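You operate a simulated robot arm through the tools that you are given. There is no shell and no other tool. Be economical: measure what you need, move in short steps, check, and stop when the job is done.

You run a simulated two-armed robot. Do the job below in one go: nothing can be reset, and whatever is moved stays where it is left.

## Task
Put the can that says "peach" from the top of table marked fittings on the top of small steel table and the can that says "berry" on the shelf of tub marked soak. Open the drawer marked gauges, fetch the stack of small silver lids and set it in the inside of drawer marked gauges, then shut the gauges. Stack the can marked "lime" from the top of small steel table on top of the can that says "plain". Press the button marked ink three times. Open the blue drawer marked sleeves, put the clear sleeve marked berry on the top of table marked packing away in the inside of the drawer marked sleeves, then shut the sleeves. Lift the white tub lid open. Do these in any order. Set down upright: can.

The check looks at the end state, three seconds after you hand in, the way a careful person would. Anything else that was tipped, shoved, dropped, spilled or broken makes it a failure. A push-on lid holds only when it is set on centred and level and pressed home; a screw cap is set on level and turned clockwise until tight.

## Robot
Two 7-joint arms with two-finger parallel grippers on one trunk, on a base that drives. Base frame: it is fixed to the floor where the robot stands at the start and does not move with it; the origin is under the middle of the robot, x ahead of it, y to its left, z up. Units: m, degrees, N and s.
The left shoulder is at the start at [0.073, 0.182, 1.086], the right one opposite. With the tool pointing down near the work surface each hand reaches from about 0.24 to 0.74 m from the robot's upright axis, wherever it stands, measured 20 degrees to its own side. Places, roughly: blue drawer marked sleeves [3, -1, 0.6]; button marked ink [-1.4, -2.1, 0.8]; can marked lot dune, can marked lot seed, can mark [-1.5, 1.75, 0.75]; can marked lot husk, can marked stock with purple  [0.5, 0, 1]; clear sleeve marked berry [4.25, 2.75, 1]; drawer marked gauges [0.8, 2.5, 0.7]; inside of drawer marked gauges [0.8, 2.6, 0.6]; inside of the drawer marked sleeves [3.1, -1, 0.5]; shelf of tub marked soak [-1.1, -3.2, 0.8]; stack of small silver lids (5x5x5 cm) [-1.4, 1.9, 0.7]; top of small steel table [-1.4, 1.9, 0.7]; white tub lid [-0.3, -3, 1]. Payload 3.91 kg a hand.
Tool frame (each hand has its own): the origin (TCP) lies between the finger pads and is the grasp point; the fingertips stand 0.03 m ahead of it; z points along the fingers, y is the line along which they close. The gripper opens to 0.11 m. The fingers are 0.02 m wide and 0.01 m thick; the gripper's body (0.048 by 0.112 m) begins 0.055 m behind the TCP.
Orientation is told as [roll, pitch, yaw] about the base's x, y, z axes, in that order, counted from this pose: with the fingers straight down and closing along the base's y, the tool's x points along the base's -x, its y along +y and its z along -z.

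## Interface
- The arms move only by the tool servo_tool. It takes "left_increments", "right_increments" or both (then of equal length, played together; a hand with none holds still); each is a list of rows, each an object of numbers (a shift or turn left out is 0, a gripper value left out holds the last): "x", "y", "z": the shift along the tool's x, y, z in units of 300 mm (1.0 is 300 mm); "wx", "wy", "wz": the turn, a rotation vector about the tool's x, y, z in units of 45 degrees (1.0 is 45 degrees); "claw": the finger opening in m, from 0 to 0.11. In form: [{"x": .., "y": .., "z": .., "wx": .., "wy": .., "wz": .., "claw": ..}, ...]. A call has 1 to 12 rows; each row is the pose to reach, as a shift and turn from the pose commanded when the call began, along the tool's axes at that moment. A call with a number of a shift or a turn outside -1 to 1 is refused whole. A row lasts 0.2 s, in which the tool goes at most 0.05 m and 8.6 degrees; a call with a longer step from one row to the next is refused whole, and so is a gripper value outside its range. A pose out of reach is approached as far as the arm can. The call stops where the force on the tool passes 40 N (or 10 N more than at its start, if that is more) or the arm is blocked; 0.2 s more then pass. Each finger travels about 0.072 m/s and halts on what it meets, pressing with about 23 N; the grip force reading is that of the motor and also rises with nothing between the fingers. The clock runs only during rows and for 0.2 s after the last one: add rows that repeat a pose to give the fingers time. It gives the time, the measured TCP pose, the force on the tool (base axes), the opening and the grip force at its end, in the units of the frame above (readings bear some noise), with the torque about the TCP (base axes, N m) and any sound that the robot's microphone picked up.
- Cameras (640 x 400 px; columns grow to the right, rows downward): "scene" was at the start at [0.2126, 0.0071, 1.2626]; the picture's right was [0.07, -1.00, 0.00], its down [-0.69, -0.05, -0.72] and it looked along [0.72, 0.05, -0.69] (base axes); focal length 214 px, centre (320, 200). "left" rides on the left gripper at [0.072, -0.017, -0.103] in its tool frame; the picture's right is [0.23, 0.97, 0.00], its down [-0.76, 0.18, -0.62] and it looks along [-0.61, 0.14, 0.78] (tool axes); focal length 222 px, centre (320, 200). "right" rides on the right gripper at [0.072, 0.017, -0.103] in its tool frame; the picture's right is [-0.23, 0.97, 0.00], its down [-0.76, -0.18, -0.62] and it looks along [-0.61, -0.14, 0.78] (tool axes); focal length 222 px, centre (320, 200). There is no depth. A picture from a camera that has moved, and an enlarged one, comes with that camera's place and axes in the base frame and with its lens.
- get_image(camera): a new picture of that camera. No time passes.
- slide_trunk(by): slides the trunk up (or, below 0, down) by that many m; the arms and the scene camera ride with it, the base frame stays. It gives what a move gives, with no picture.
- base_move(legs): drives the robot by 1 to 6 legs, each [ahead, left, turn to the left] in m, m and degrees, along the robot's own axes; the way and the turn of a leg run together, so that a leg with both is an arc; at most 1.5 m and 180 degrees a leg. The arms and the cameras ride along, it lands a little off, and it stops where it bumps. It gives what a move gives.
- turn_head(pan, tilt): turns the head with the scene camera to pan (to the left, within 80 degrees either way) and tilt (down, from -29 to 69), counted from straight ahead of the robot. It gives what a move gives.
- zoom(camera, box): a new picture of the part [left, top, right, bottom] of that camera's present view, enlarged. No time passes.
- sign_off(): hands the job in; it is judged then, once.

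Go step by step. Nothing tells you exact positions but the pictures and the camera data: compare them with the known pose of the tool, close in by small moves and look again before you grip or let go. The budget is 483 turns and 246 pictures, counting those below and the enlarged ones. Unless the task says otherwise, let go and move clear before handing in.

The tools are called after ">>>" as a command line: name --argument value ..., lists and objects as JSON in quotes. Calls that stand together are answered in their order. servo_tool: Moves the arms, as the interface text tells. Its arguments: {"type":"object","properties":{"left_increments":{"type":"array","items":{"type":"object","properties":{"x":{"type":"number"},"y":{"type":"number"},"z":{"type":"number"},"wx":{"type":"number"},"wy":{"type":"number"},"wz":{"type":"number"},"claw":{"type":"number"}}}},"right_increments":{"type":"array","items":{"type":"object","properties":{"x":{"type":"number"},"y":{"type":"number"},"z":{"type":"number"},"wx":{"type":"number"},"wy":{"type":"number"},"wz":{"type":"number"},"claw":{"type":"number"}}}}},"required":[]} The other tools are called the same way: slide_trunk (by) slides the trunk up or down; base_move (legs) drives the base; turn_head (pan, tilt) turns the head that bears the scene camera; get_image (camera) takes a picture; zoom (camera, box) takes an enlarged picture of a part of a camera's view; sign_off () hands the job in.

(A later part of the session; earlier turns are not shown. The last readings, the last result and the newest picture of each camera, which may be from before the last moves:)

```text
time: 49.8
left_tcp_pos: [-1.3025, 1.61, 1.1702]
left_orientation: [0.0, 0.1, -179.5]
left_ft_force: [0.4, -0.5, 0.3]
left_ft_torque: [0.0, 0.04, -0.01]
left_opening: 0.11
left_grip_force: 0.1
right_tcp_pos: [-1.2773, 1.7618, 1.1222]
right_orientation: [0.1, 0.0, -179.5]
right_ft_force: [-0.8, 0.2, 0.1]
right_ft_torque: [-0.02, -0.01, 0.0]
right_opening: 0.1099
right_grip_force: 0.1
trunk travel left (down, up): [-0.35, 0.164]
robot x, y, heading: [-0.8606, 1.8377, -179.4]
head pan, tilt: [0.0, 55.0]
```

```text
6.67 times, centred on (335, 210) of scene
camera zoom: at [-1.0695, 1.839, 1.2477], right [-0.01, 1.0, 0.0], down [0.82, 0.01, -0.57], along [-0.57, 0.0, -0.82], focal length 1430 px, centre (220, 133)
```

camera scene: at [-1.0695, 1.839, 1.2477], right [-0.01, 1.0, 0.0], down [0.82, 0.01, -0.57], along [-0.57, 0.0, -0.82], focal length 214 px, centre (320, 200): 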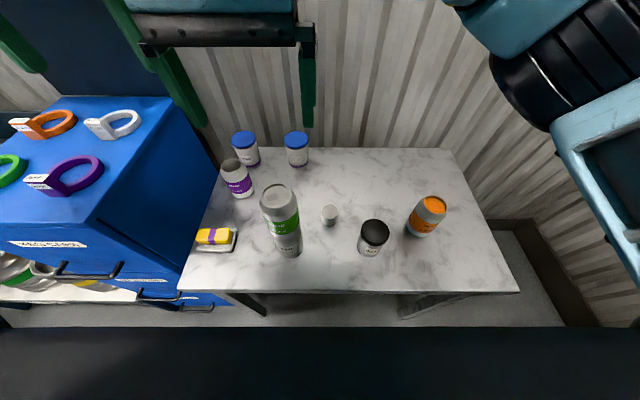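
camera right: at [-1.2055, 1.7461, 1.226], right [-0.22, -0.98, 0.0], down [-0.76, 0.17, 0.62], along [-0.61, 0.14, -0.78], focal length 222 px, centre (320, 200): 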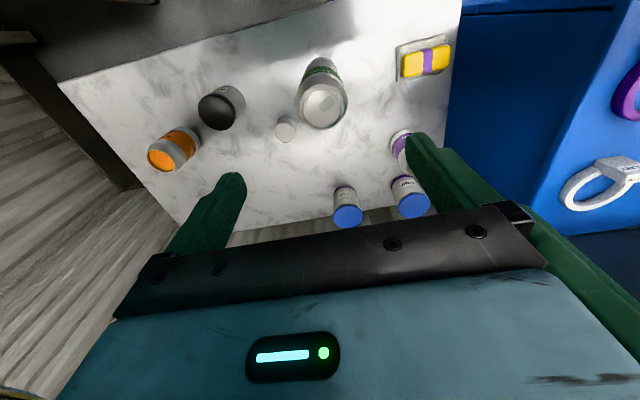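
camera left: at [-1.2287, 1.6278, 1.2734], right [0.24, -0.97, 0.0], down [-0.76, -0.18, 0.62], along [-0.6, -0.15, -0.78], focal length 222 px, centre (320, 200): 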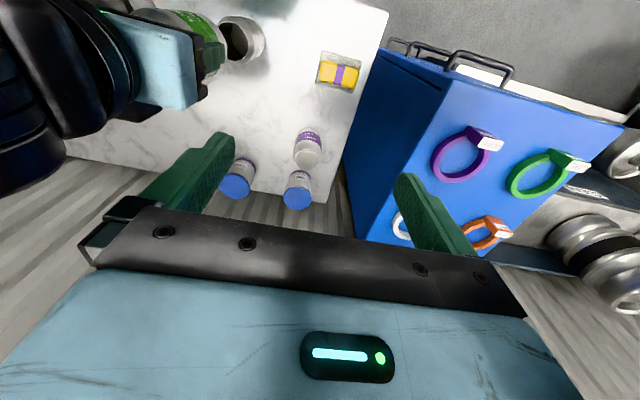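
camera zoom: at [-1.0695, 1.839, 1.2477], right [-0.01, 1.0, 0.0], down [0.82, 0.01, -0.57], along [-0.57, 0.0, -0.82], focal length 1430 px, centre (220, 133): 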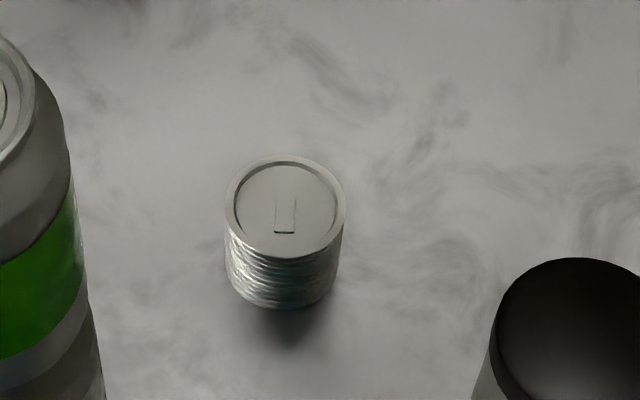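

Lid stack at ≈(-1.374, 1.862), top ≈0.757. I rotate the wrist 30° (to keep the camera clear of neighbours), move above it and descend partway.

>>> servo_tool --right_increments '[{"x": -0.08, "y": -0.085, "wz": -0.167}, {"x": -0.16, "y": -0.17, "wz": -0.333}, {"x": -0.24, "y": -0.255, "wz": -0.5}, {"x": -0.319, "y": -0.337, "wz": -0.667}, {"x": -0.319, "y": -0.337, "z": 0.16, "wz": -0.667}, {"x": -0.319, "y": -0.337, "z": 0.32, "wz": -0.667}, {"x": -0.319, "y": -0.337, "z": 0.48, "wz": -0.667}, {"x": -0.319, "y": -0.337, "z": 0.64, "wz": -0.667}, {"x": -0.319, "y": -0.337, "z": 0.8, "wz": -0.667}, {"x": -0.319, "y": -0.337, "z": 0.8, "wz": -0.667}]'

>>> get_image --camera "right"

>>> get_image --camera "scene"

```text
time: 52.0
left_tcp_pos: [-1.2997, 1.6097, 1.1702]
left_orientation: [-0.1, 0.0, -179.6]
left_ft_force: [0.5, 0.6, -0.4]
left_ft_torque: [0.01, 0.02, -0.02]
left_opening: 0.1102
left_grip_force: 0.0
right_tcp_pos: [-1.3744, 1.8644, 0.8837]
right_orientation: [0.1, 0.0, -149.5]
right_ft_force: [-0.3, 0.7, -0.5]
right_ft_torque: [-0.02, 0.01, 0.0]
right_opening: 0.1104
right_grip_force: 0.1
trunk travel left (down, up): [-0.35, 0.164]
robot x, y, heading: [-0.8617, 1.8416, -179.4]
head pan, tilt: [0.0, 55.0]
```

```text
209 pictures are left
camera right: at [-1.3037, 1.8865, 0.9864], right [0.3, -0.95, 0.0], down [-0.75, -0.23, 0.62], along [-0.6, -0.19, -0.78], focal length 222 px, centre (320, 200)
```

right: 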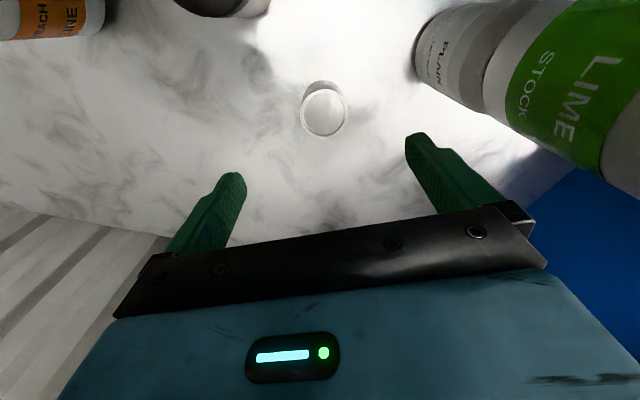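

```text
208 pictures are left
camera scene: at [-1.069, 1.8388, 1.2479], right [-0.01, 1.0, 0.0], down [0.82, 0.01, -0.57], along [-0.57, 0.0, -0.82], focal length 214 px, centre (320, 200)
```

scene: 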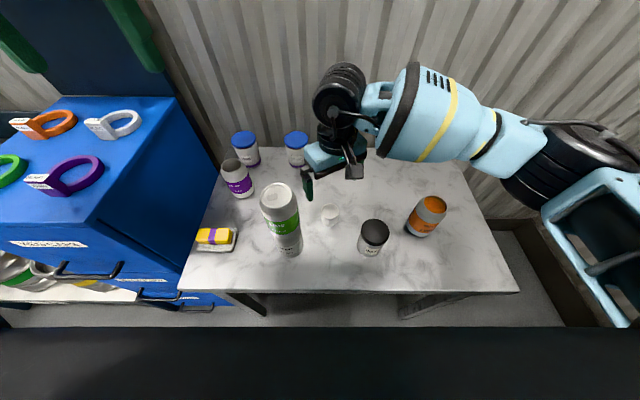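

Lid stack centre ≈(-1.371,1.861). Small correction, descend and grip low.

>>> servo_tool --right_increments '[{"x": 0.005, "y": 0.018, "z": 0.13}, {"x": 0.005, "y": 0.018, "z": 0.26}, {"x": 0.005, "y": 0.018, "z": 0.37}, {"x": 0.005, "y": 0.018, "z": 0.39}, {"x": 0.005, "y": 0.018, "z": 0.39}]'

>>> zoom --camera "scene" --box '[270, 140, 390, 260]'

>>> zoom --camera "right" --box '[200, 60, 460, 240]'

```text
time: 53.2
left_tcp_pos: [-1.3014, 1.61, 1.1698]
left_orientation: [-0.1, 0.1, -179.4]
left_ft_force: [0.0, -0.2, 0.5]
left_ft_torque: [-0.02, 0.01, 0.01]
left_opening: 0.1098
left_grip_force: 0.0
right_tcp_pos: [-1.3707, 1.8591, 0.7667]
right_orientation: [0.1, 0.0, -149.5]
right_ft_force: [0.5, 0.3, 0.8]
right_ft_torque: [0.02, 0.01, 0.01]
right_opening: 0.1101
right_grip_force: 0.0
trunk travel left (down, up): [-0.35, 0.164]
robot x, y, heading: [-0.8646, 1.8367, -179.4]
head pan, tilt: [0.0, 55.0]
```

```text
3.33 times, centred on (330, 200) of scene
camera zoom: at [-1.0693, 1.8389, 1.2478], right [-0.01, 1.0, 0.0], down [0.82, 0.01, -0.57], along [-0.57, 0.0, -0.82], focal length 715 px, centre (287, 200)
```

zoom: 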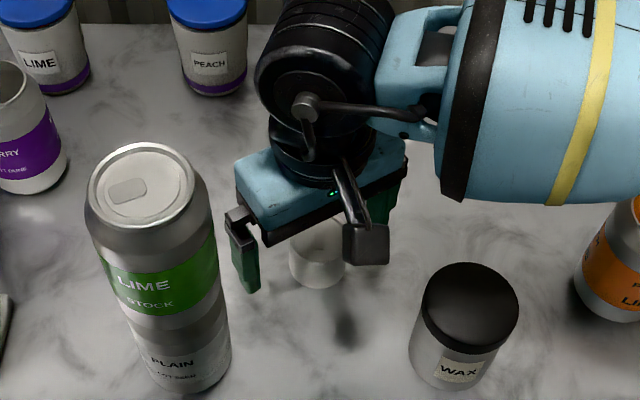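

```text
2.22 times, centred on (330, 150) of right
camera zoom: at [-1.3005, 1.8805, 0.8694], right [0.3, -0.95, 0.0], down [-0.75, -0.23, 0.62], along [-0.6, -0.19, -0.78], focal length 494 px, centre (298, 311)
```

zoom: 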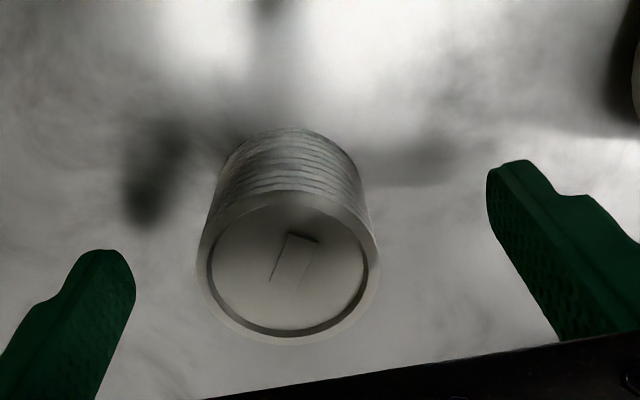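

Centred. Lower 4 mm more, check force, and close.

>>> servo_tool --right_increments '[{"x": -0.007, "z": 0.007}, {"x": -0.007, "z": 0.013}, {"x": -0.007, "z": 0.013}]'

>>> zoom --camera "left" --box '[40, 20, 280, 170]'

```text
time: 54.0
left_tcp_pos: [-1.3004, 1.6099, 1.1699]
left_orientation: [-0.1, 0.0, -179.5]
left_ft_force: [-0.2, -0.4, 0.3]
left_ft_torque: [-0.03, -0.01, 0.01]
left_opening: 0.1101
left_grip_force: 0.1
right_tcp_pos: [-1.3708, 1.8574, 0.7632]
right_orientation: [-0.1, 0.0, -149.5]
right_ft_force: [0.0, -0.2, 1.0]
right_ft_torque: [-0.01, -0.01, 0.04]
right_opening: 0.1103
right_grip_force: 0.1
trunk travel left (down, up): [-0.35, 0.164]
robot x, y, heading: [-0.8652, 1.8401, -179.6]
head pan, tilt: [0.0, 55.0]
```

```text
2.67 times, centred on (160, 95) of left
camera zoom: at [-1.2281, 1.6271, 1.2734], right [0.24, -0.97, 0.0], down [-0.76, -0.19, 0.62], along [-0.61, -0.15, -0.78], focal length 592 px, centre (747, 480)
```

zoom: 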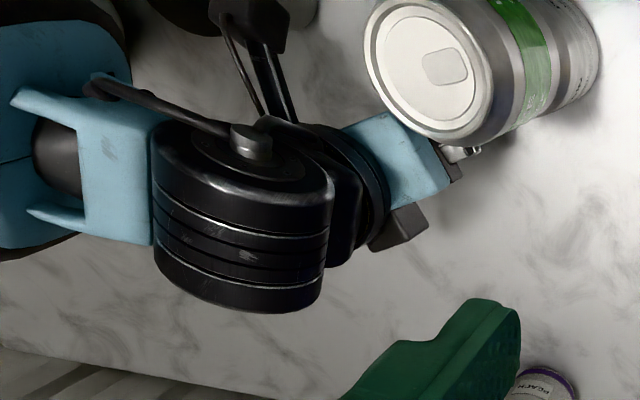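

>>> servo_tool --right_increments '[{"z": 0.007}, {"z": 0.013}, {"z": 0.013}]'

```text
time: 54.8
left_tcp_pos: [-1.3005, 1.6094, 1.1698]
left_orientation: [-0.2, 0.0, -179.5]
left_ft_force: [0.1, -0.5, 0.1]
left_ft_torque: [-0.01, 0.0, 0.0]
left_opening: 0.1099
left_grip_force: 0.1
right_tcp_pos: [-1.3726, 1.8569, 0.7582]
right_orientation: [0.0, 0.0, -149.4]
right_ft_force: [-0.3, 0.0, 0.5]
right_ft_torque: [-0.01, 0.0, 0.04]
right_opening: 0.1101
right_grip_force: 0.0
trunk travel left (down, up): [-0.35, 0.164]
robot x, y, heading: [-0.8652, 1.8382, -179.3]
head pan, tilt: [0.0, 55.0]
```

>>> servo_tool --right_increments '[{"z": 0.007, "claw": 0.03}, {"z": 0.007}, {"z": 0.007}, {"z": 0.007}, {"z": 0.007}, {"z": 0.007}]'

>>> zoom --camera "right" --box '[200, 60, 460, 240]'

```text
time: 56.2
left_tcp_pos: [-1.3006, 1.6092, 1.1705]
left_orientation: [-0.2, -0.1, -179.5]
left_ft_force: [-1.1, 0.6, 0.0]
left_ft_torque: [0.0, -0.05, 0.01]
left_opening: 0.11
left_grip_force: 0.0
right_tcp_pos: [-1.3723, 1.8562, 0.7566]
right_orientation: [0.0, 0.0, -149.5]
right_ft_force: [-0.9, 0.5, 0.6]
right_ft_torque: [-0.02, 0.01, 0.0]
right_opening: 0.0466
right_grip_force: 22.2
trunk travel left (down, up): [-0.35, 0.164]
robot x, y, heading: [-0.8633, 1.8413, -179.9]
head pan, tilt: [0.0, 55.0]
```

```text
2.22 times, centred on (330, 150) of right
camera zoom: at [-1.3018, 1.8791, 0.8594], right [0.3, -0.95, 0.0], down [-0.75, -0.23, 0.62], along [-0.6, -0.19, -0.78], focal length 494 px, centre (298, 311)
```

zoom: 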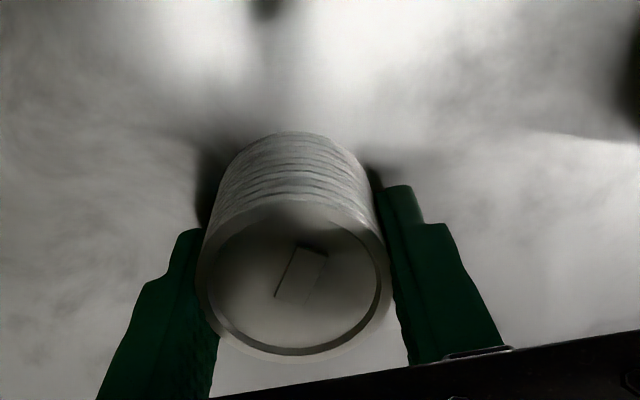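

Gripped the lid stack. I lift straight up and check nothing is left behind.

>>> servo_tool --right_increments '[{"z": -0.03}, {"z": -0.1}, {"z": -0.25}, {"z": -0.4}, {"z": -0.56}, {"z": -0.72}, {"z": -0.88}, {"z": -1.0}, {"z": -1.0}]'

>>> get_image --camera "scene"

>>> get_image --camera "right"

```text
time: 58.2
left_tcp_pos: [-1.3003, 1.6092, 1.1689]
left_orientation: [-0.1, 0.0, -179.5]
left_ft_force: [0.4, 0.6, -0.3]
left_ft_torque: [0.01, 0.02, -0.01]
left_opening: 0.11
left_grip_force: 0.0
right_tcp_pos: [-1.3712, 1.8569, 1.0563]
right_orientation: [0.0, -0.1, -149.6]
right_ft_force: [-0.1, 0.2, -0.7]
right_ft_torque: [-0.03, 0.0, -0.02]
right_opening: 0.0466
right_grip_force: 23.5
trunk travel left (down, up): [-0.35, 0.164]
robot x, y, heading: [-0.8663, 1.8372, -179.6]
head pan, tilt: [0.0, 55.0]
```

```text
203 pictures are left
camera scene: at [-1.0695, 1.839, 1.2478], right [-0.01, 1.0, 0.0], down [0.82, 0.01, -0.57], along [-0.57, 0.0, -0.82], focal length 214 px, centre (320, 200)
```

scene: 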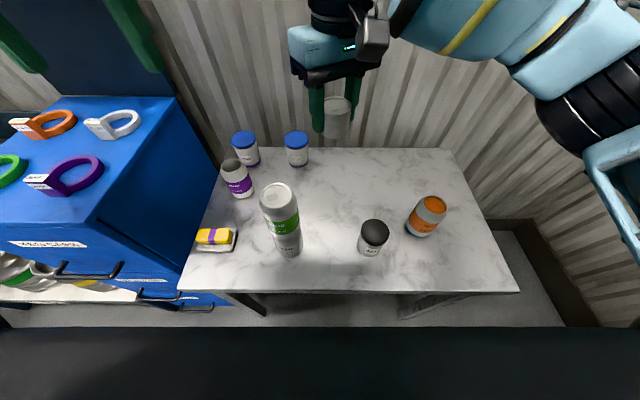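

```text
202 pictures are left
camera right: at [-1.3011, 1.8793, 1.1591], right [0.3, -0.95, 0.0], down [-0.75, -0.23, 0.62], along [-0.59, -0.19, -0.78], focal length 222 px, centre (320, 200)
```

right: 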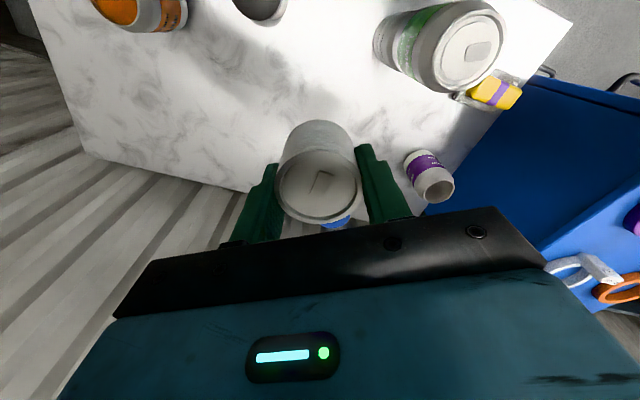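

Lids are in the right hand. I back away and turn to face the gauges side (+y).

>>> base_move --legs '[[-0.5, 0.0, 0], [0, 0.45, 0], [0, 0, -90.5]]'

>>> turn_head --pan 0 --tilt 20

>>> get_image --camera "scene"

>>> turn_head --pan -45 --tilt 20

>>> get_image --camera "scene"

```text
time: 69.2
left_tcp_pos: [-0.5838, 1.8207, 1.1709]
left_orientation: [-0.2, 0.0, 90.1]
left_ft_force: [1.3, -0.9, -0.7]
left_ft_torque: [0.0, -0.02, 0.0]
left_opening: 0.11
left_grip_force: 0.0
right_tcp_pos: [-0.3361, 1.8905, 1.0555]
right_orientation: [0.0, 0.0, 120.1]
right_ft_force: [0.0, 0.7, -0.9]
right_ft_torque: [0.0, 0.0, -0.02]
right_opening: 0.0464
right_grip_force: 22.9
trunk travel left (down, up): [-0.35, 0.164]
robot x, y, heading: [-0.3556, 1.3812, 90.3]
head pan, tilt: [0.0, 55.0]
```

```text
time: 70.2
left_tcp_pos: [-0.5822, 1.8226, 1.17]
left_orientation: [-0.2, 0.0, 90.0]
left_ft_force: [0.0, -0.5, -1.0]
left_ft_torque: [0.03, -0.03, -0.02]
left_opening: 0.1099
left_grip_force: 0.1
right_tcp_pos: [-0.3355, 1.8915, 1.0551]
right_orientation: [0.0, 0.0, 120.1]
right_ft_force: [0.4, -0.6, -0.7]
right_ft_torque: [0.02, -0.02, -0.02]
right_opening: 0.0463
right_grip_force: 23.2
trunk travel left (down, up): [-0.35, 0.164]
robot x, y, heading: [-0.3596, 1.3869, 90.2]
head pan, tilt: [0.0, 20.0]
```

```text
201 pictures are left
camera scene: at [-0.3578, 1.6109, 1.2998], right [1.0, 0.0, 0.0], down [0.0, -0.34, -0.94], along [0.0, 0.94, -0.34], focal length 214 px, centre (320, 200)
```

scene: 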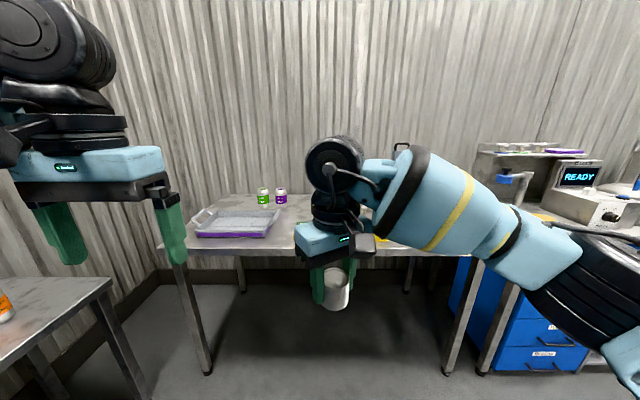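

```text
time: 71.3
left_tcp_pos: [-0.5834, 1.8214, 1.1705]
left_orientation: [-0.1, 0.0, 90.2]
left_ft_force: [-0.6, -0.1, 0.1]
left_ft_torque: [-0.01, 0.0, 0.03]
left_opening: 0.11
left_grip_force: 0.0
right_tcp_pos: [-0.3361, 1.8912, 1.0558]
right_orientation: [0.0, 0.0, 120.1]
right_ft_force: [0.0, 0.3, -1.8]
right_ft_torque: [0.03, -0.02, 0.01]
right_opening: 0.0461
right_grip_force: 23.0
trunk travel left (down, up): [-0.35, 0.164]
robot x, y, heading: [-0.3562, 1.3849, 90.1]
head pan, tilt: [-45.0, 20.0]
```

```text
200 pictures are left
camera scene: at [-0.292, 1.5838, 1.2999], right [0.71, -0.71, 0.0], down [-0.24, -0.24, -0.94], along [0.66, 0.67, -0.34], focal length 214 px, centre (320, 200)
```

scene: 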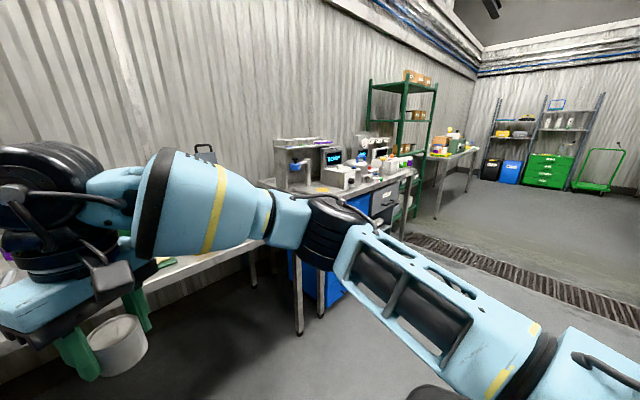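

I move along to stand in front of the gauges unit.

>>> base_move --legs '[[0, -1.16, 0]]'

>>> turn_head --pan 0 --tilt 35

>>> get_image --camera "scene"

```text
time: 81.8
left_tcp_pos: [0.5812, 1.8243, 1.17]
left_orientation: [-0.1, -0.1, 90.1]
left_ft_force: [0.2, 0.1, -0.2]
left_ft_torque: [0.01, -0.01, 0.02]
left_opening: 0.1099
left_grip_force: 0.0
right_tcp_pos: [0.8261, 1.893, 1.0566]
right_orientation: [-0.1, 0.0, 120.1]
right_ft_force: [0.1, 0.4, -1.3]
right_ft_torque: [0.0, -0.02, 0.05]
right_opening: 0.0463
right_grip_force: 22.6
trunk travel left (down, up): [-0.35, 0.164]
robot x, y, heading: [0.809, 1.3828, 90.1]
head pan, tilt: [-45.0, 20.0]
```

```text
time: 82.9
left_tcp_pos: [0.5794, 1.8236, 1.1688]
left_orientation: [-0.1, -0.1, 90.1]
left_ft_force: [-0.4, 0.5, 0.3]
left_ft_torque: [-0.02, -0.02, -0.01]
left_opening: 0.11
left_grip_force: 0.0
right_tcp_pos: [0.8279, 1.8945, 1.0546]
right_orientation: [0.0, 0.0, 120.2]
right_ft_force: [0.7, 0.6, -0.6]
right_ft_torque: [0.01, -0.02, 0.0]
right_opening: 0.0462
right_grip_force: 23.1
trunk travel left (down, up): [-0.35, 0.164]
robot x, y, heading: [0.8038, 1.3887, 90.0]
head pan, tilt: [0.0, 35.0]
```

```text
199 pictures are left
camera scene: at [0.8054, 1.6077, 1.2761], right [1.0, 0.0, 0.0], down [0.0, -0.57, -0.82], along [0.0, 0.82, -0.57], focal length 214 px, centre (320, 200)
```

scene: 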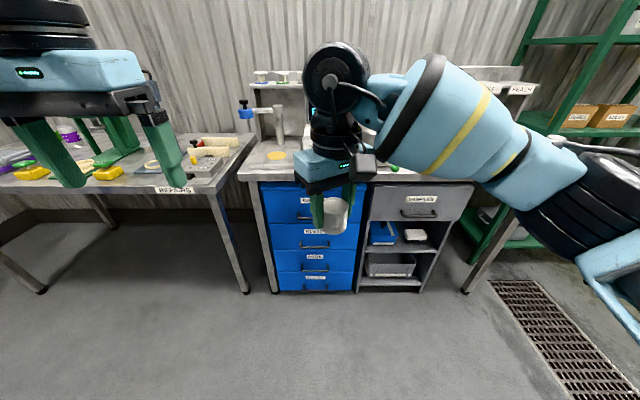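

The blue 4-drawer unit is ahead. I move the right hand aside to see the labels.

>>> servo_tool --right_increments '[{"x": 0.07, "y": -0.12, "wz": 0.11}, {"x": 0.14, "y": -0.24, "wz": 0.22}, {"x": 0.21, "y": -0.36, "wz": 0.33}, {"x": 0.28, "y": -0.48, "wz": 0.44}, {"x": 0.35, "y": -0.6, "wz": 0.55}, {"x": 0.417, "y": -0.72, "wz": 0.667}]'

>>> zoom --camera "scene" --box '[220, 120, 460, 300]'

```text
time: 84.3
left_tcp_pos: [0.5813, 1.8235, 1.1698]
left_orientation: [-0.1, 0.0, 90.2]
left_ft_force: [0.2, -0.2, -1.2]
left_ft_torque: [0.02, 0.0, -0.02]
left_opening: 0.11
left_grip_force: 0.0
right_tcp_pos: [1.0795, 1.8947, 1.0552]
right_orientation: [0.1, 0.1, 89.9]
right_ft_force: [-0.1, 0.1, -1.3]
right_ft_torque: [-0.01, 0.02, -0.01]
right_opening: 0.0462
right_grip_force: 23.1
trunk travel left (down, up): [-0.35, 0.164]
robot x, y, heading: [0.8084, 1.3879, 89.8]
head pan, tilt: [0.0, 35.0]
```

```text
2.22 times, centred on (340, 210) of scene
camera zoom: at [0.8063, 1.6074, 1.2761], right [1.0, 0.0, 0.0], down [0.0, -0.57, -0.82], along [0.0, 0.82, -0.57], focal length 477 px, centre (276, 178)
```

zoom: 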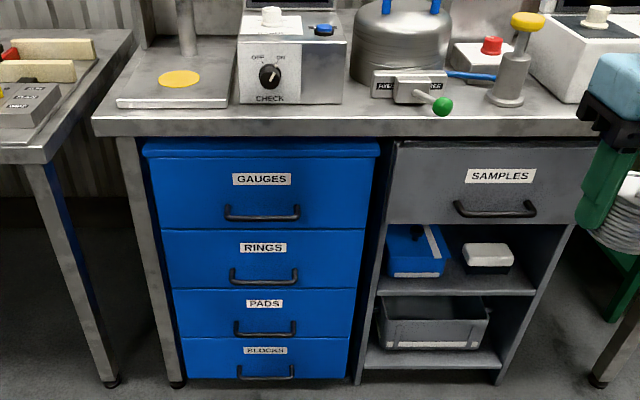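

GAUGES is the top blue drawer; handle at about (0.78, 2.36, 0.66). I drive closer, lower the trunk, and look again.

>>> base_move --legs '[[0.28, 0, 0]]'

>>> slide_trunk --by -0.2

>>> get_image --camera "scene"

>>> get_image --camera "left"

```text
time: 86.2
left_tcp_pos: [0.578, 2.1055, 1.1691]
left_orientation: [-0.2, 0.0, 90.3]
left_ft_force: [-0.3, 0.8, 0.5]
left_ft_torque: [0.02, 0.02, 0.02]
left_opening: 0.11
left_grip_force: 0.0
right_tcp_pos: [1.0761, 2.1765, 1.055]
right_orientation: [0.0, 0.0, 90.3]
right_ft_force: [0.5, -0.1, -0.8]
right_ft_torque: [-0.01, 0.02, -0.01]
right_opening: 0.0464
right_grip_force: 22.5
trunk travel left (down, up): [-0.35, 0.164]
robot x, y, heading: [0.8026, 1.6647, 90.4]
head pan, tilt: [0.0, 35.0]
```

```text
time: 88.4
left_tcp_pos: [0.5782, 2.1044, 0.971]
left_orientation: [-0.2, 0.0, 90.2]
left_ft_force: [0.2, 0.9, -0.1]
left_ft_torque: [0.0, -0.03, -0.01]
left_opening: 0.1104
left_grip_force: 0.0
right_tcp_pos: [1.0759, 2.1761, 0.8561]
right_orientation: [-0.1, -0.1, 90.2]
right_ft_force: [0.5, 0.0, -0.6]
right_ft_torque: [0.04, -0.02, -0.02]
right_opening: 0.0463
right_grip_force: 22.9
trunk travel left (down, up): [-0.15, 0.364]
robot x, y, heading: [0.8107, 1.6684, 90.6]
head pan, tilt: [0.0, 35.0]
```

```text
197 pictures are left
camera scene: at [0.8035, 1.9534, 1.0625], right [1.0, 0.0, 0.0], down [0.0, -0.57, -0.82], along [0.0, 0.82, -0.57], focal length 214 px, centre (320, 200)
```

scene: 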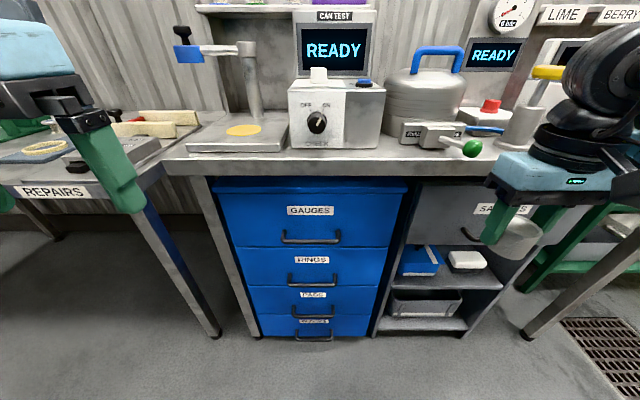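

```text
196 pictures are left
camera left: at [0.595, 2.0321, 1.0739], right [-0.97, -0.23, 0.0], down [-0.18, 0.76, 0.62], along [-0.14, 0.61, -0.78], focal length 222 px, centre (320, 200)
```

left: 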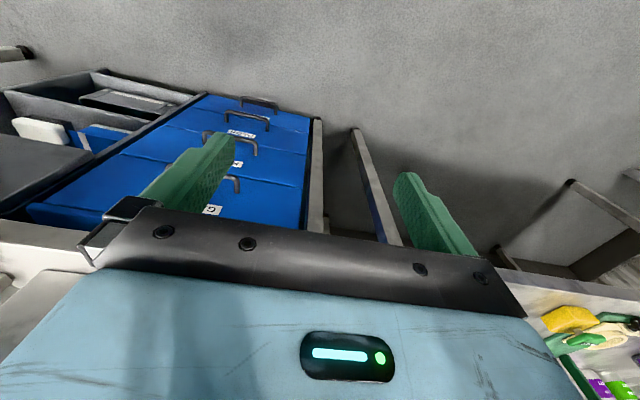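

>>> zoom --camera "left" --box '[120, 80, 340, 230]'

>>> zoom --camera "scene" --box '[250, 160, 370, 260]'

```text
2.67 times, centred on (230, 155) of left
camera zoom: at [0.595, 2.0321, 1.0739], right [-0.97, -0.23, 0.0], down [-0.18, 0.76, 0.62], along [-0.14, 0.61, -0.78], focal length 592 px, centre (560, 320)
```

zoom: 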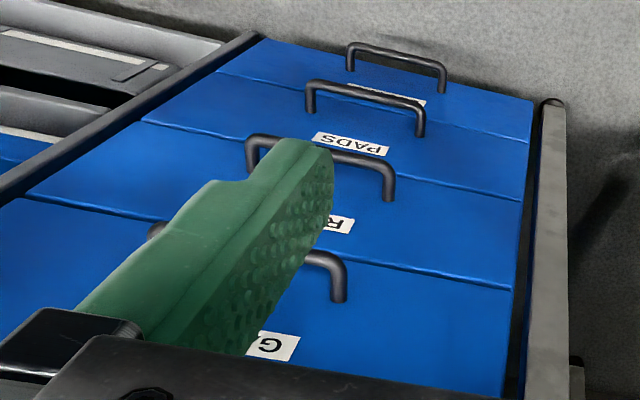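

```text
4.00 times, centred on (310, 210) of scene
camera zoom: at [0.8035, 1.9534, 1.0625], right [1.0, 0.0, 0.0], down [0.0, -0.57, -0.82], along [0.0, 0.82, -0.57], focal length 858 px, centre (360, 160)
```

zoom: 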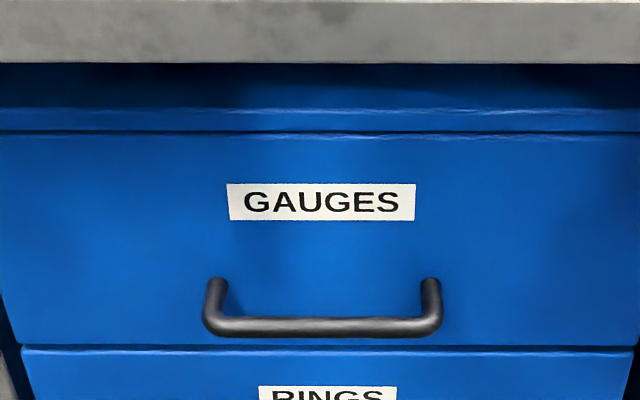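

Handle bar is at ≈(0.78, 2.33, 0.673), gap behind it ≈2.5 cm, with bench edge set back. I'll pinch it from above with the left hand; first rotate the wrist 90° and move near.

>>> servo_tool --left_increments '[{"x": -0.06, "y": -0.11, "z": 0.0, "wz": 0.167}, {"x": -0.12, "y": -0.22, "z": 0.0, "wz": 0.333}, {"x": -0.18, "y": -0.33, "z": 0.0, "wz": 0.5}, {"x": -0.24, "y": -0.44, "z": 0.0, "wz": 0.667}, {"x": -0.3, "y": -0.55, "z": 0.0, "wz": 0.833}, {"x": -0.36, "y": -0.667, "z": 0.0, "wz": 1.0}]'

>>> servo_tool --left_increments '[{"wz": 0.167, "claw": 0.05}, {"wz": 0.333}, {"wz": 0.5}, {"wz": 0.667}, {"wz": 0.833}, {"wz": 1.0}]'

>>> get_image --camera "scene"

>>> get_image --camera "left"

```text
time: 89.8
left_tcp_pos: [0.7788, 2.2126, 0.9667]
left_orientation: [-0.1, 0.0, 45.1]
left_ft_force: [0.4, -0.7, 0.2]
left_ft_torque: [0.01, -0.02, 0.01]
left_opening: 0.11
left_grip_force: 0.0
right_tcp_pos: [1.077, 2.1765, 0.8554]
right_orientation: [0.0, -0.1, 90.2]
right_ft_force: [-0.3, 0.2, 0.3]
right_ft_torque: [-0.03, 0.02, -0.01]
right_opening: 0.046
right_grip_force: 23.0
trunk travel left (down, up): [-0.15, 0.364]
robot x, y, heading: [0.8037, 1.6692, 90.5]
head pan, tilt: [0.0, 35.0]
```

```text
time: 91.2
left_tcp_pos: [0.7778, 2.2133, 0.97]
left_orientation: [0.0, -0.1, 0.2]
left_ft_force: [0.4, 0.3, -0.6]
left_ft_torque: [-0.03, -0.01, 0.02]
left_opening: 0.0501
left_grip_force: 0.1
right_tcp_pos: [1.076, 2.1766, 0.8564]
right_orientation: [0.1, 0.0, 90.3]
right_ft_force: [-0.6, 0.0, -0.4]
right_ft_torque: [0.0, 0.02, 0.01]
right_opening: 0.0463
right_grip_force: 23.6
trunk travel left (down, up): [-0.15, 0.364]
robot x, y, heading: [0.8063, 1.6688, 90.4]
head pan, tilt: [0.0, 35.0]
```

```text
193 pictures are left
camera scene: at [0.8035, 1.9538, 1.0623], right [1.0, 0.0, 0.0], down [0.0, -0.57, -0.82], along [0.0, 0.82, -0.57], focal length 214 px, centre (320, 200)
```

scene: 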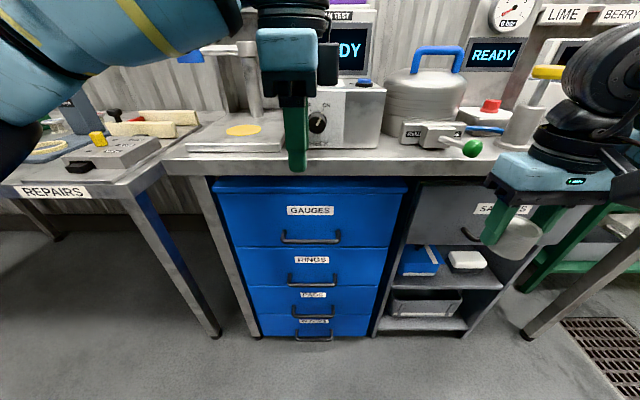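

```text
192 pictures are left
camera left: at [0.7049, 2.1968, 1.0731], right [-0.23, 0.97, 0.0], down [0.76, 0.18, 0.62], along [0.61, 0.14, -0.78], focal length 222 px, centre (320, 200)
```

left: 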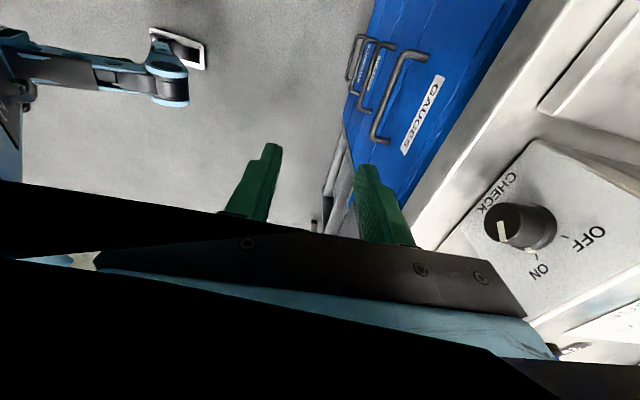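

>>> zoom --camera "left" --box '[330, 30, 450, 170]'

```text
2.86 times, centred on (390, 100) of left
camera zoom: at [0.7049, 2.1968, 1.0731], right [-0.23, 0.97, 0.0], down [0.76, 0.18, 0.62], along [0.61, 0.14, -0.78], focal length 635 px, centre (120, 486)
```

zoom: 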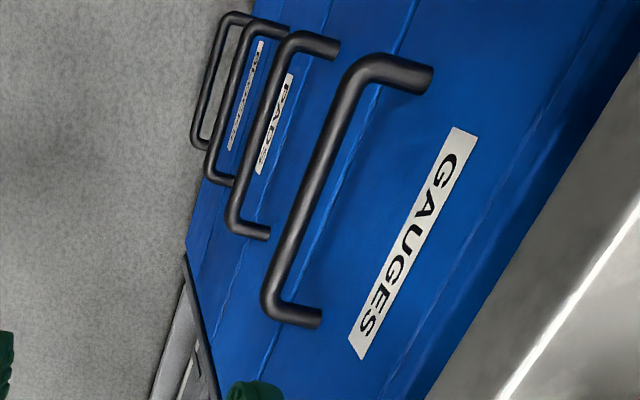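

Bar at y≈2.328, drawer face y≈2.359. I set a narrow opening, move above the bar and stop just above it to check.

>>> servo_tool --left_increments '[{"y": 0.13, "claw": 0.034}, {"y": 0.26}, {"y": 0.38}, {"y": 0.38, "z": 0.15}, {"y": 0.38, "z": 0.3}, {"y": 0.38, "z": 0.45}, {"y": 0.38, "z": 0.6}, {"y": 0.38, "z": 0.75}, {"y": 0.38, "z": 0.75}]'

>>> zoom --camera "left" --box '[200, 50, 480, 240]'

>>> zoom --camera "scene" --box '[230, 130, 390, 260]'

```text
time: 92.4
left_tcp_pos: [0.7774, 2.3283, 0.9109]
left_orientation: [0.7, -0.3, 0.2]
left_ft_force: [-1.3, -1.9, 5.0]
left_ft_torque: [0.04, 0.05, 0.05]
left_opening: 0.0331
left_grip_force: 0.0
left hand out of reach, approached as far as the arm can: row 3
right_tcp_pos: [1.0752, 2.1767, 0.8556]
right_orientation: [0.0, 0.0, 90.4]
right_ft_force: [-0.7, -0.7, 0.1]
right_ft_torque: [0.0, 0.01, 0.0]
right_opening: 0.0462
right_grip_force: 22.9
trunk travel left (down, up): [-0.15, 0.364]
robot x, y, heading: [0.8063, 1.6653, 90.3]
head pan, tilt: [0.0, 35.0]
stopped in row 5 (left hand): the force on the tool passed its limit at 57 N (the readings are from after the stop); the commanded pose is now the measured one
```

```text
2.11 times, centred on (340, 145) of left
camera zoom: at [0.7051, 2.3097, 1.0126], right [-0.23, 0.97, 0.01], down [0.76, 0.17, 0.63], along [0.61, 0.15, -0.78], focal length 468 px, centre (278, 316)
```

zoom: 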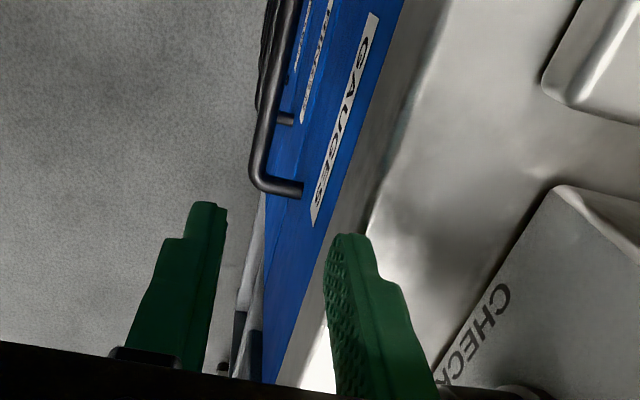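

```text
3.08 times, centred on (310, 195) of scene
camera zoom: at [0.8034, 1.9538, 1.0623], right [1.0, 0.0, 0.0], down [0.0, -0.57, -0.82], along [0.0, 0.82, -0.57], focal length 660 px, centre (351, 215)
```

zoom: 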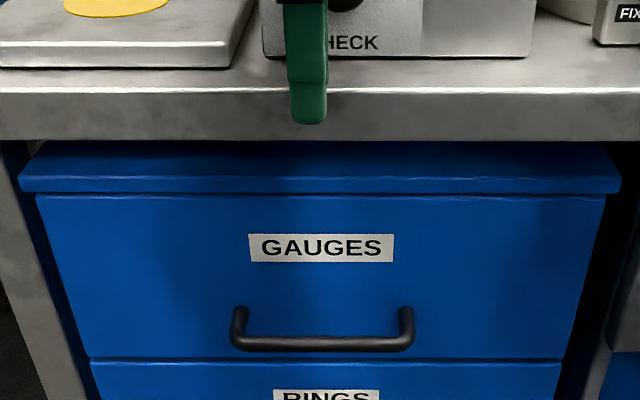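

The bench edge overhangs (finger touched its top at 0.88). I'll instead grip horizontally; lift off, back up a bit and pitch the tool forward.

>>> servo_tool --left_increments '[{"z": -0.1}, {"z": -0.167}, {"y": -0.15, "z": -0.167}, {"y": -0.3, "z": -0.167}, {"y": -0.45, "z": -0.167}, {"y": -0.6, "z": -0.167}]'

>>> base_move --legs '[[-0.12, 0, 0]]'

>>> servo_tool --left_increments '[{"wx": -0.167, "z": 0.05}, {"wx": -0.333, "z": 0.1}, {"wx": -0.5, "z": 0.15}, {"wx": -0.667, "z": 0.2}, {"wx": -0.833, "z": 0.25}, {"wx": -1.0, "z": 0.3}]'

>>> servo_tool --left_increments '[{"wx": -0.167}, {"wx": -0.333}, {"wx": -0.5}, {"wx": -0.667}, {"wx": -0.833}, {"wx": -1.0}]'

>>> get_image --camera "scene"

>>> get_image --camera "left"

```text
time: 93.8
left_tcp_pos: [0.7786, 2.1472, 0.9546]
left_orientation: [0.7, -0.4, 0.5]
left_ft_force: [-0.5, -0.2, 0.6]
left_ft_torque: [0.06, -0.01, 0.0]
left_opening: 0.0339
left_grip_force: 0.1
left hand out of reach, approached as far as the arm can: row 3
right_tcp_pos: [1.0755, 2.1758, 0.8561]
right_orientation: [0.0, -0.1, 90.3]
right_ft_force: [0.5, -0.4, -0.2]
right_ft_torque: [-0.04, -0.04, 0.0]
right_opening: 0.0464
right_grip_force: 23.3
trunk travel left (down, up): [-0.15, 0.364]
robot x, y, heading: [0.8075, 1.666, 90.3]
head pan, tilt: [0.0, 35.0]
```

```text
time: 95.0
left_tcp_pos: [0.7783, 2.0285, 0.9549]
left_orientation: [0.8, -0.3, 0.1]
left_ft_force: [-0.1, 0.6, -0.6]
left_ft_torque: [0.05, 0.02, -0.01]
left_opening: 0.0339
left_grip_force: 0.0
right_tcp_pos: [1.0774, 2.0571, 0.8558]
right_orientation: [-0.1, 0.0, 90.2]
right_ft_force: [0.5, -0.2, 0.2]
right_ft_torque: [0.0, 0.02, -0.04]
right_opening: 0.0462
right_grip_force: 22.9
trunk travel left (down, up): [-0.15, 0.364]
robot x, y, heading: [0.8066, 1.5494, 90.3]
head pan, tilt: [0.0, 35.0]
```

```text
time: 96.4
left_tcp_pos: [0.7798, 2.0318, 0.8634]
left_orientation: [45.8, -0.3, 0.1]
left_ft_force: [0.2, -0.6, 0.3]
left_ft_torque: [-0.03, 0.02, 0.0]
left_opening: 0.0341
left_grip_force: 0.0
right_tcp_pos: [1.0769, 2.058, 0.8545]
right_orientation: [0.0, 0.0, 90.2]
right_ft_force: [0.5, -0.1, 0.2]
right_ft_torque: [0.0, -0.02, 0.0]
right_opening: 0.0462
right_grip_force: 23.5
trunk travel left (down, up): [-0.15, 0.364]
robot x, y, heading: [0.8084, 1.5473, 90.1]
head pan, tilt: [0.0, 35.0]
```

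```text
time: 97.8
left_tcp_pos: [0.7802, 2.03, 0.8632]
left_orientation: [90.7, -0.1, 0.1]
left_ft_force: [0.3, -0.3, 0.3]
left_ft_torque: [0.02, 0.02, 0.01]
left_opening: 0.034
left_grip_force: 0.1
right_tcp_pos: [1.0773, 2.0576, 0.856]
right_orientation: [0.0, -0.1, 90.1]
right_ft_force: [0.2, -0.3, -1.1]
right_ft_torque: [0.0, -0.01, -0.01]
right_opening: 0.0461
right_grip_force: 23.4
trunk travel left (down, up): [-0.15, 0.364]
robot x, y, heading: [0.8048, 1.5473, 90.2]
head pan, tilt: [0.0, 35.0]
```

```text
188 pictures are left
camera scene: at [0.8045, 1.8351, 1.0624], right [1.0, 0.0, 0.0], down [0.0, -0.57, -0.82], along [0.0, 0.82, -0.57], focal length 214 px, centre (320, 200)
```

scene: 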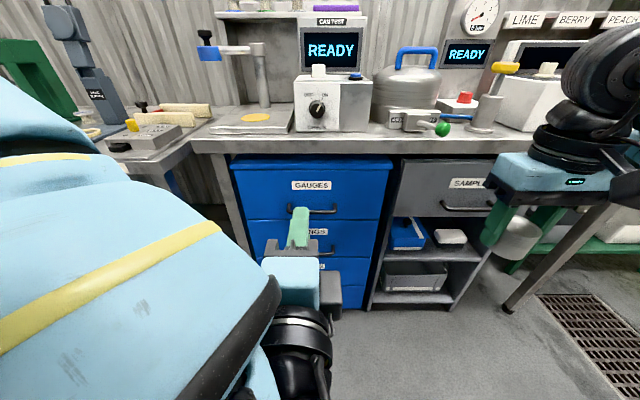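

```text
187 pictures are left
camera left: at [0.7081, 1.9267, 0.8452], right [-0.23, -0.01, 0.97], down [0.76, -0.63, 0.17], along [0.61, 0.78, 0.15], focal length 222 px, centre (320, 200)
```

left: 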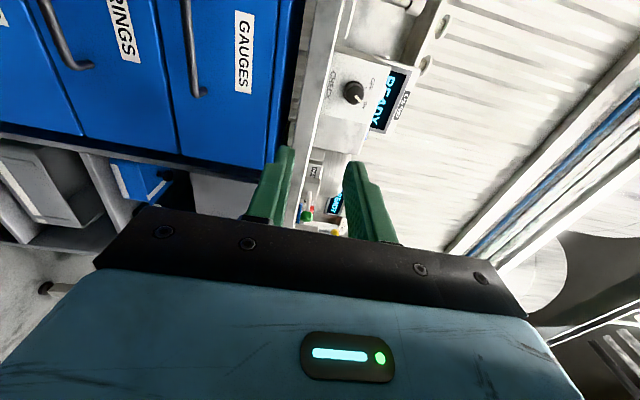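

Orientation is right: fingers forward, closing vertically. Bar z≈0.675. I move down and towards the handle, stopping 12 cm short.

>>> servo_tool --left_increments '[{"y": -0.105, "z": 0.08, "claw": 0.06}, {"y": -0.21, "z": 0.16}, {"y": -0.315, "z": 0.24}, {"y": -0.42, "z": 0.32}, {"y": -0.525, "z": 0.4}, {"y": -0.627, "z": 0.5}, {"y": -0.627, "z": 0.5}]'

>>> get_image --camera "left"

>>> zoom --camera "scene" --box '[230, 130, 410, 270]'

```text
time: 99.4
left_tcp_pos: [0.7796, 2.1836, 0.6777]
left_orientation: [90.8, -0.3, 0.2]
left_ft_force: [-0.1, 0.5, 0.8]
left_ft_torque: [0.02, 0.02, 0.01]
left_opening: 0.0603
left_grip_force: 0.0
right_tcp_pos: [1.0777, 2.0582, 0.8544]
right_orientation: [0.0, 0.0, 90.2]
right_ft_force: [0.4, 0.7, -0.9]
right_ft_torque: [0.02, -0.02, 0.02]
right_opening: 0.0463
right_grip_force: 23.5
trunk travel left (down, up): [-0.15, 0.364]
robot x, y, heading: [0.8036, 1.5508, 90.1]
head pan, tilt: [0.0, 35.0]
```

```text
186 pictures are left
camera left: at [0.708, 2.0802, 0.659], right [-0.23, -0.01, 0.97], down [0.76, -0.62, 0.17], along [0.6, 0.78, 0.15], focal length 222 px, centre (320, 200)
```

left: 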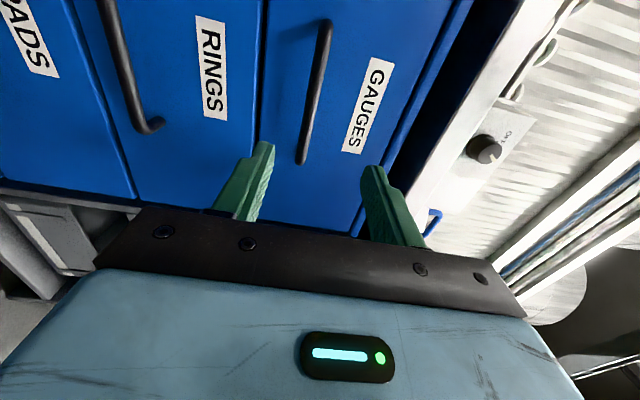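

```text
2.86 times, centred on (320, 200) of scene
camera zoom: at [0.8041, 1.8352, 1.0624], right [1.0, 0.0, 0.0], down [0.0, -0.57, -0.82], along [0.0, 0.82, -0.57], focal length 613 px, centre (320, 200)
```

zoom: 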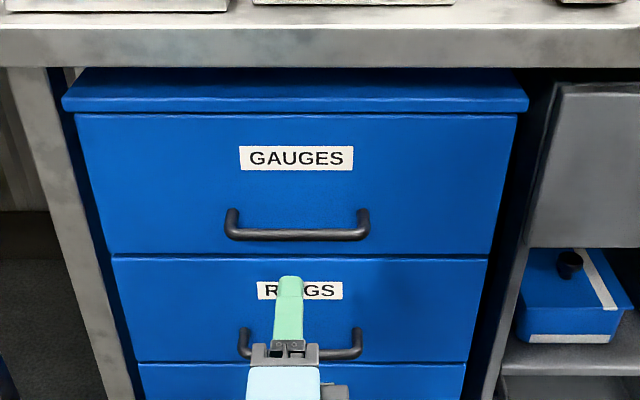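

Bar at z≈0.668. I advance so that fingers straddle it.

>>> servo_tool --left_increments '[{"y": -0.028, "z": 0.13}, {"y": -0.028, "z": 0.26}, {"y": -0.028, "z": 0.36}, {"y": -0.028, "z": 0.44}, {"y": -0.028, "z": 0.44}]'

>>> zoom --camera "left" --box '[180, 40, 440, 240]'

```text
time: 100.6
left_tcp_pos: [0.7814, 2.3168, 0.6697]
left_orientation: [90.8, -0.2, 0.1]
left_ft_force: [1.0, 0.0, 0.6]
left_ft_torque: [0.01, 0.01, -0.01]
left_opening: 0.0601
left_grip_force: 0.0
right_tcp_pos: [1.0771, 2.0576, 0.8557]
right_orientation: [0.1, 0.0, 90.2]
right_ft_force: [0.9, 0.0, -0.5]
right_ft_torque: [0.01, -0.01, 0.0]
right_opening: 0.0461
right_grip_force: 23.3
trunk travel left (down, up): [-0.15, 0.364]
robot x, y, heading: [0.8099, 1.5489, 90.4]
head pan, tilt: [0.0, 35.0]
```

```text
2.00 times, centred on (310, 140) of left
camera zoom: at [0.7082, 2.2139, 0.6517], right [-0.23, -0.01, 0.97], down [0.76, -0.62, 0.17], along [0.6, 0.78, 0.15], focal length 444 px, centre (340, 320)
```

zoom: 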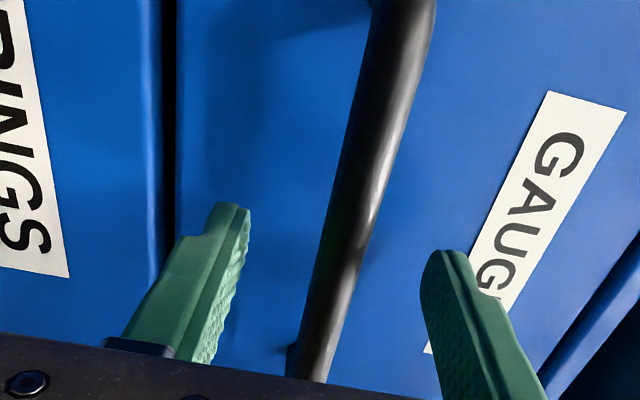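

The bar lies between the fingers. Close and pull.

>>> servo_tool --left_increments '[{"claw": 0.0}, {"claw": 0.0}, {"claw": 0.0}, {"claw": 0.0}, {"claw": 0.0}]'

```text
time: 101.8
left_tcp_pos: [0.7812, 2.3172, 0.6688]
left_orientation: [90.6, -0.3, 0.1]
left_ft_force: [0.8, -2.3, -8.6]
left_ft_torque: [-0.08, 0.21, -0.1]
left_opening: 0.0136
left_grip_force: 45.2
right_tcp_pos: [1.0769, 2.0585, 0.8559]
right_orientation: [0.0, 0.1, 90.1]
right_ft_force: [-0.2, 0.4, -0.6]
right_ft_torque: [-0.01, -0.02, 0.01]
right_opening: 0.046
right_grip_force: 23.5
trunk travel left (down, up): [-0.15, 0.364]
robot x, y, heading: [0.8061, 1.5467, 90.2]
head pan, tilt: [0.0, 35.0]
```

>>> servo_tool --left_increments '[{"z": -0.05}, {"z": -0.12}, {"z": -0.2}, {"z": -0.28}, {"z": -0.36}, {"z": -0.44}, {"z": -0.52}, {"z": -0.6}, {"z": -0.68}, {"z": -0.76}, {"z": -0.8}]'

>>> get_image --camera "scene"

```text
time: 104.2
left_tcp_pos: [0.7806, 2.0755, 0.6692]
left_orientation: [90.8, -0.2, 0.1]
left_ft_force: [-2.5, -1.1, -5.4]
left_ft_torque: [-0.1, 0.21, -0.36]
left_opening: 0.0136
left_grip_force: 44.9
right_tcp_pos: [1.0767, 2.0589, 0.856]
right_orientation: [0.0, 0.1, 90.2]
right_ft_force: [0.1, -0.7, 0.3]
right_ft_torque: [0.01, 0.0, 0.0]
right_opening: 0.0461
right_grip_force: 22.8
trunk travel left (down, up): [-0.15, 0.364]
robot x, y, heading: [0.8079, 1.5522, 90.1]
head pan, tilt: [0.0, 35.0]
```

```text
183 pictures are left
camera scene: at [0.8038, 1.8356, 1.0622], right [1.0, 0.0, 0.0], down [0.0, -0.57, -0.82], along [0.0, 0.82, -0.57], focal length 214 px, centre (320, 200)
```

scene: 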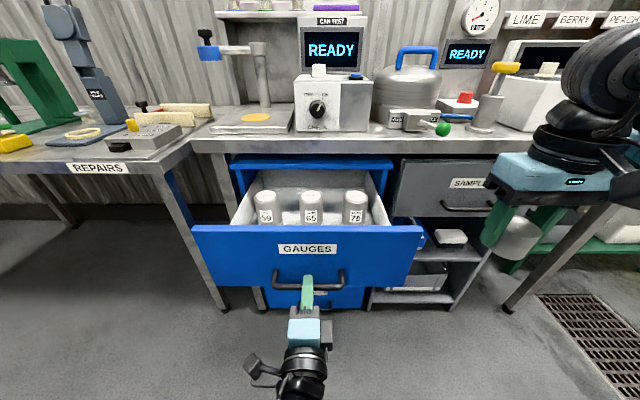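

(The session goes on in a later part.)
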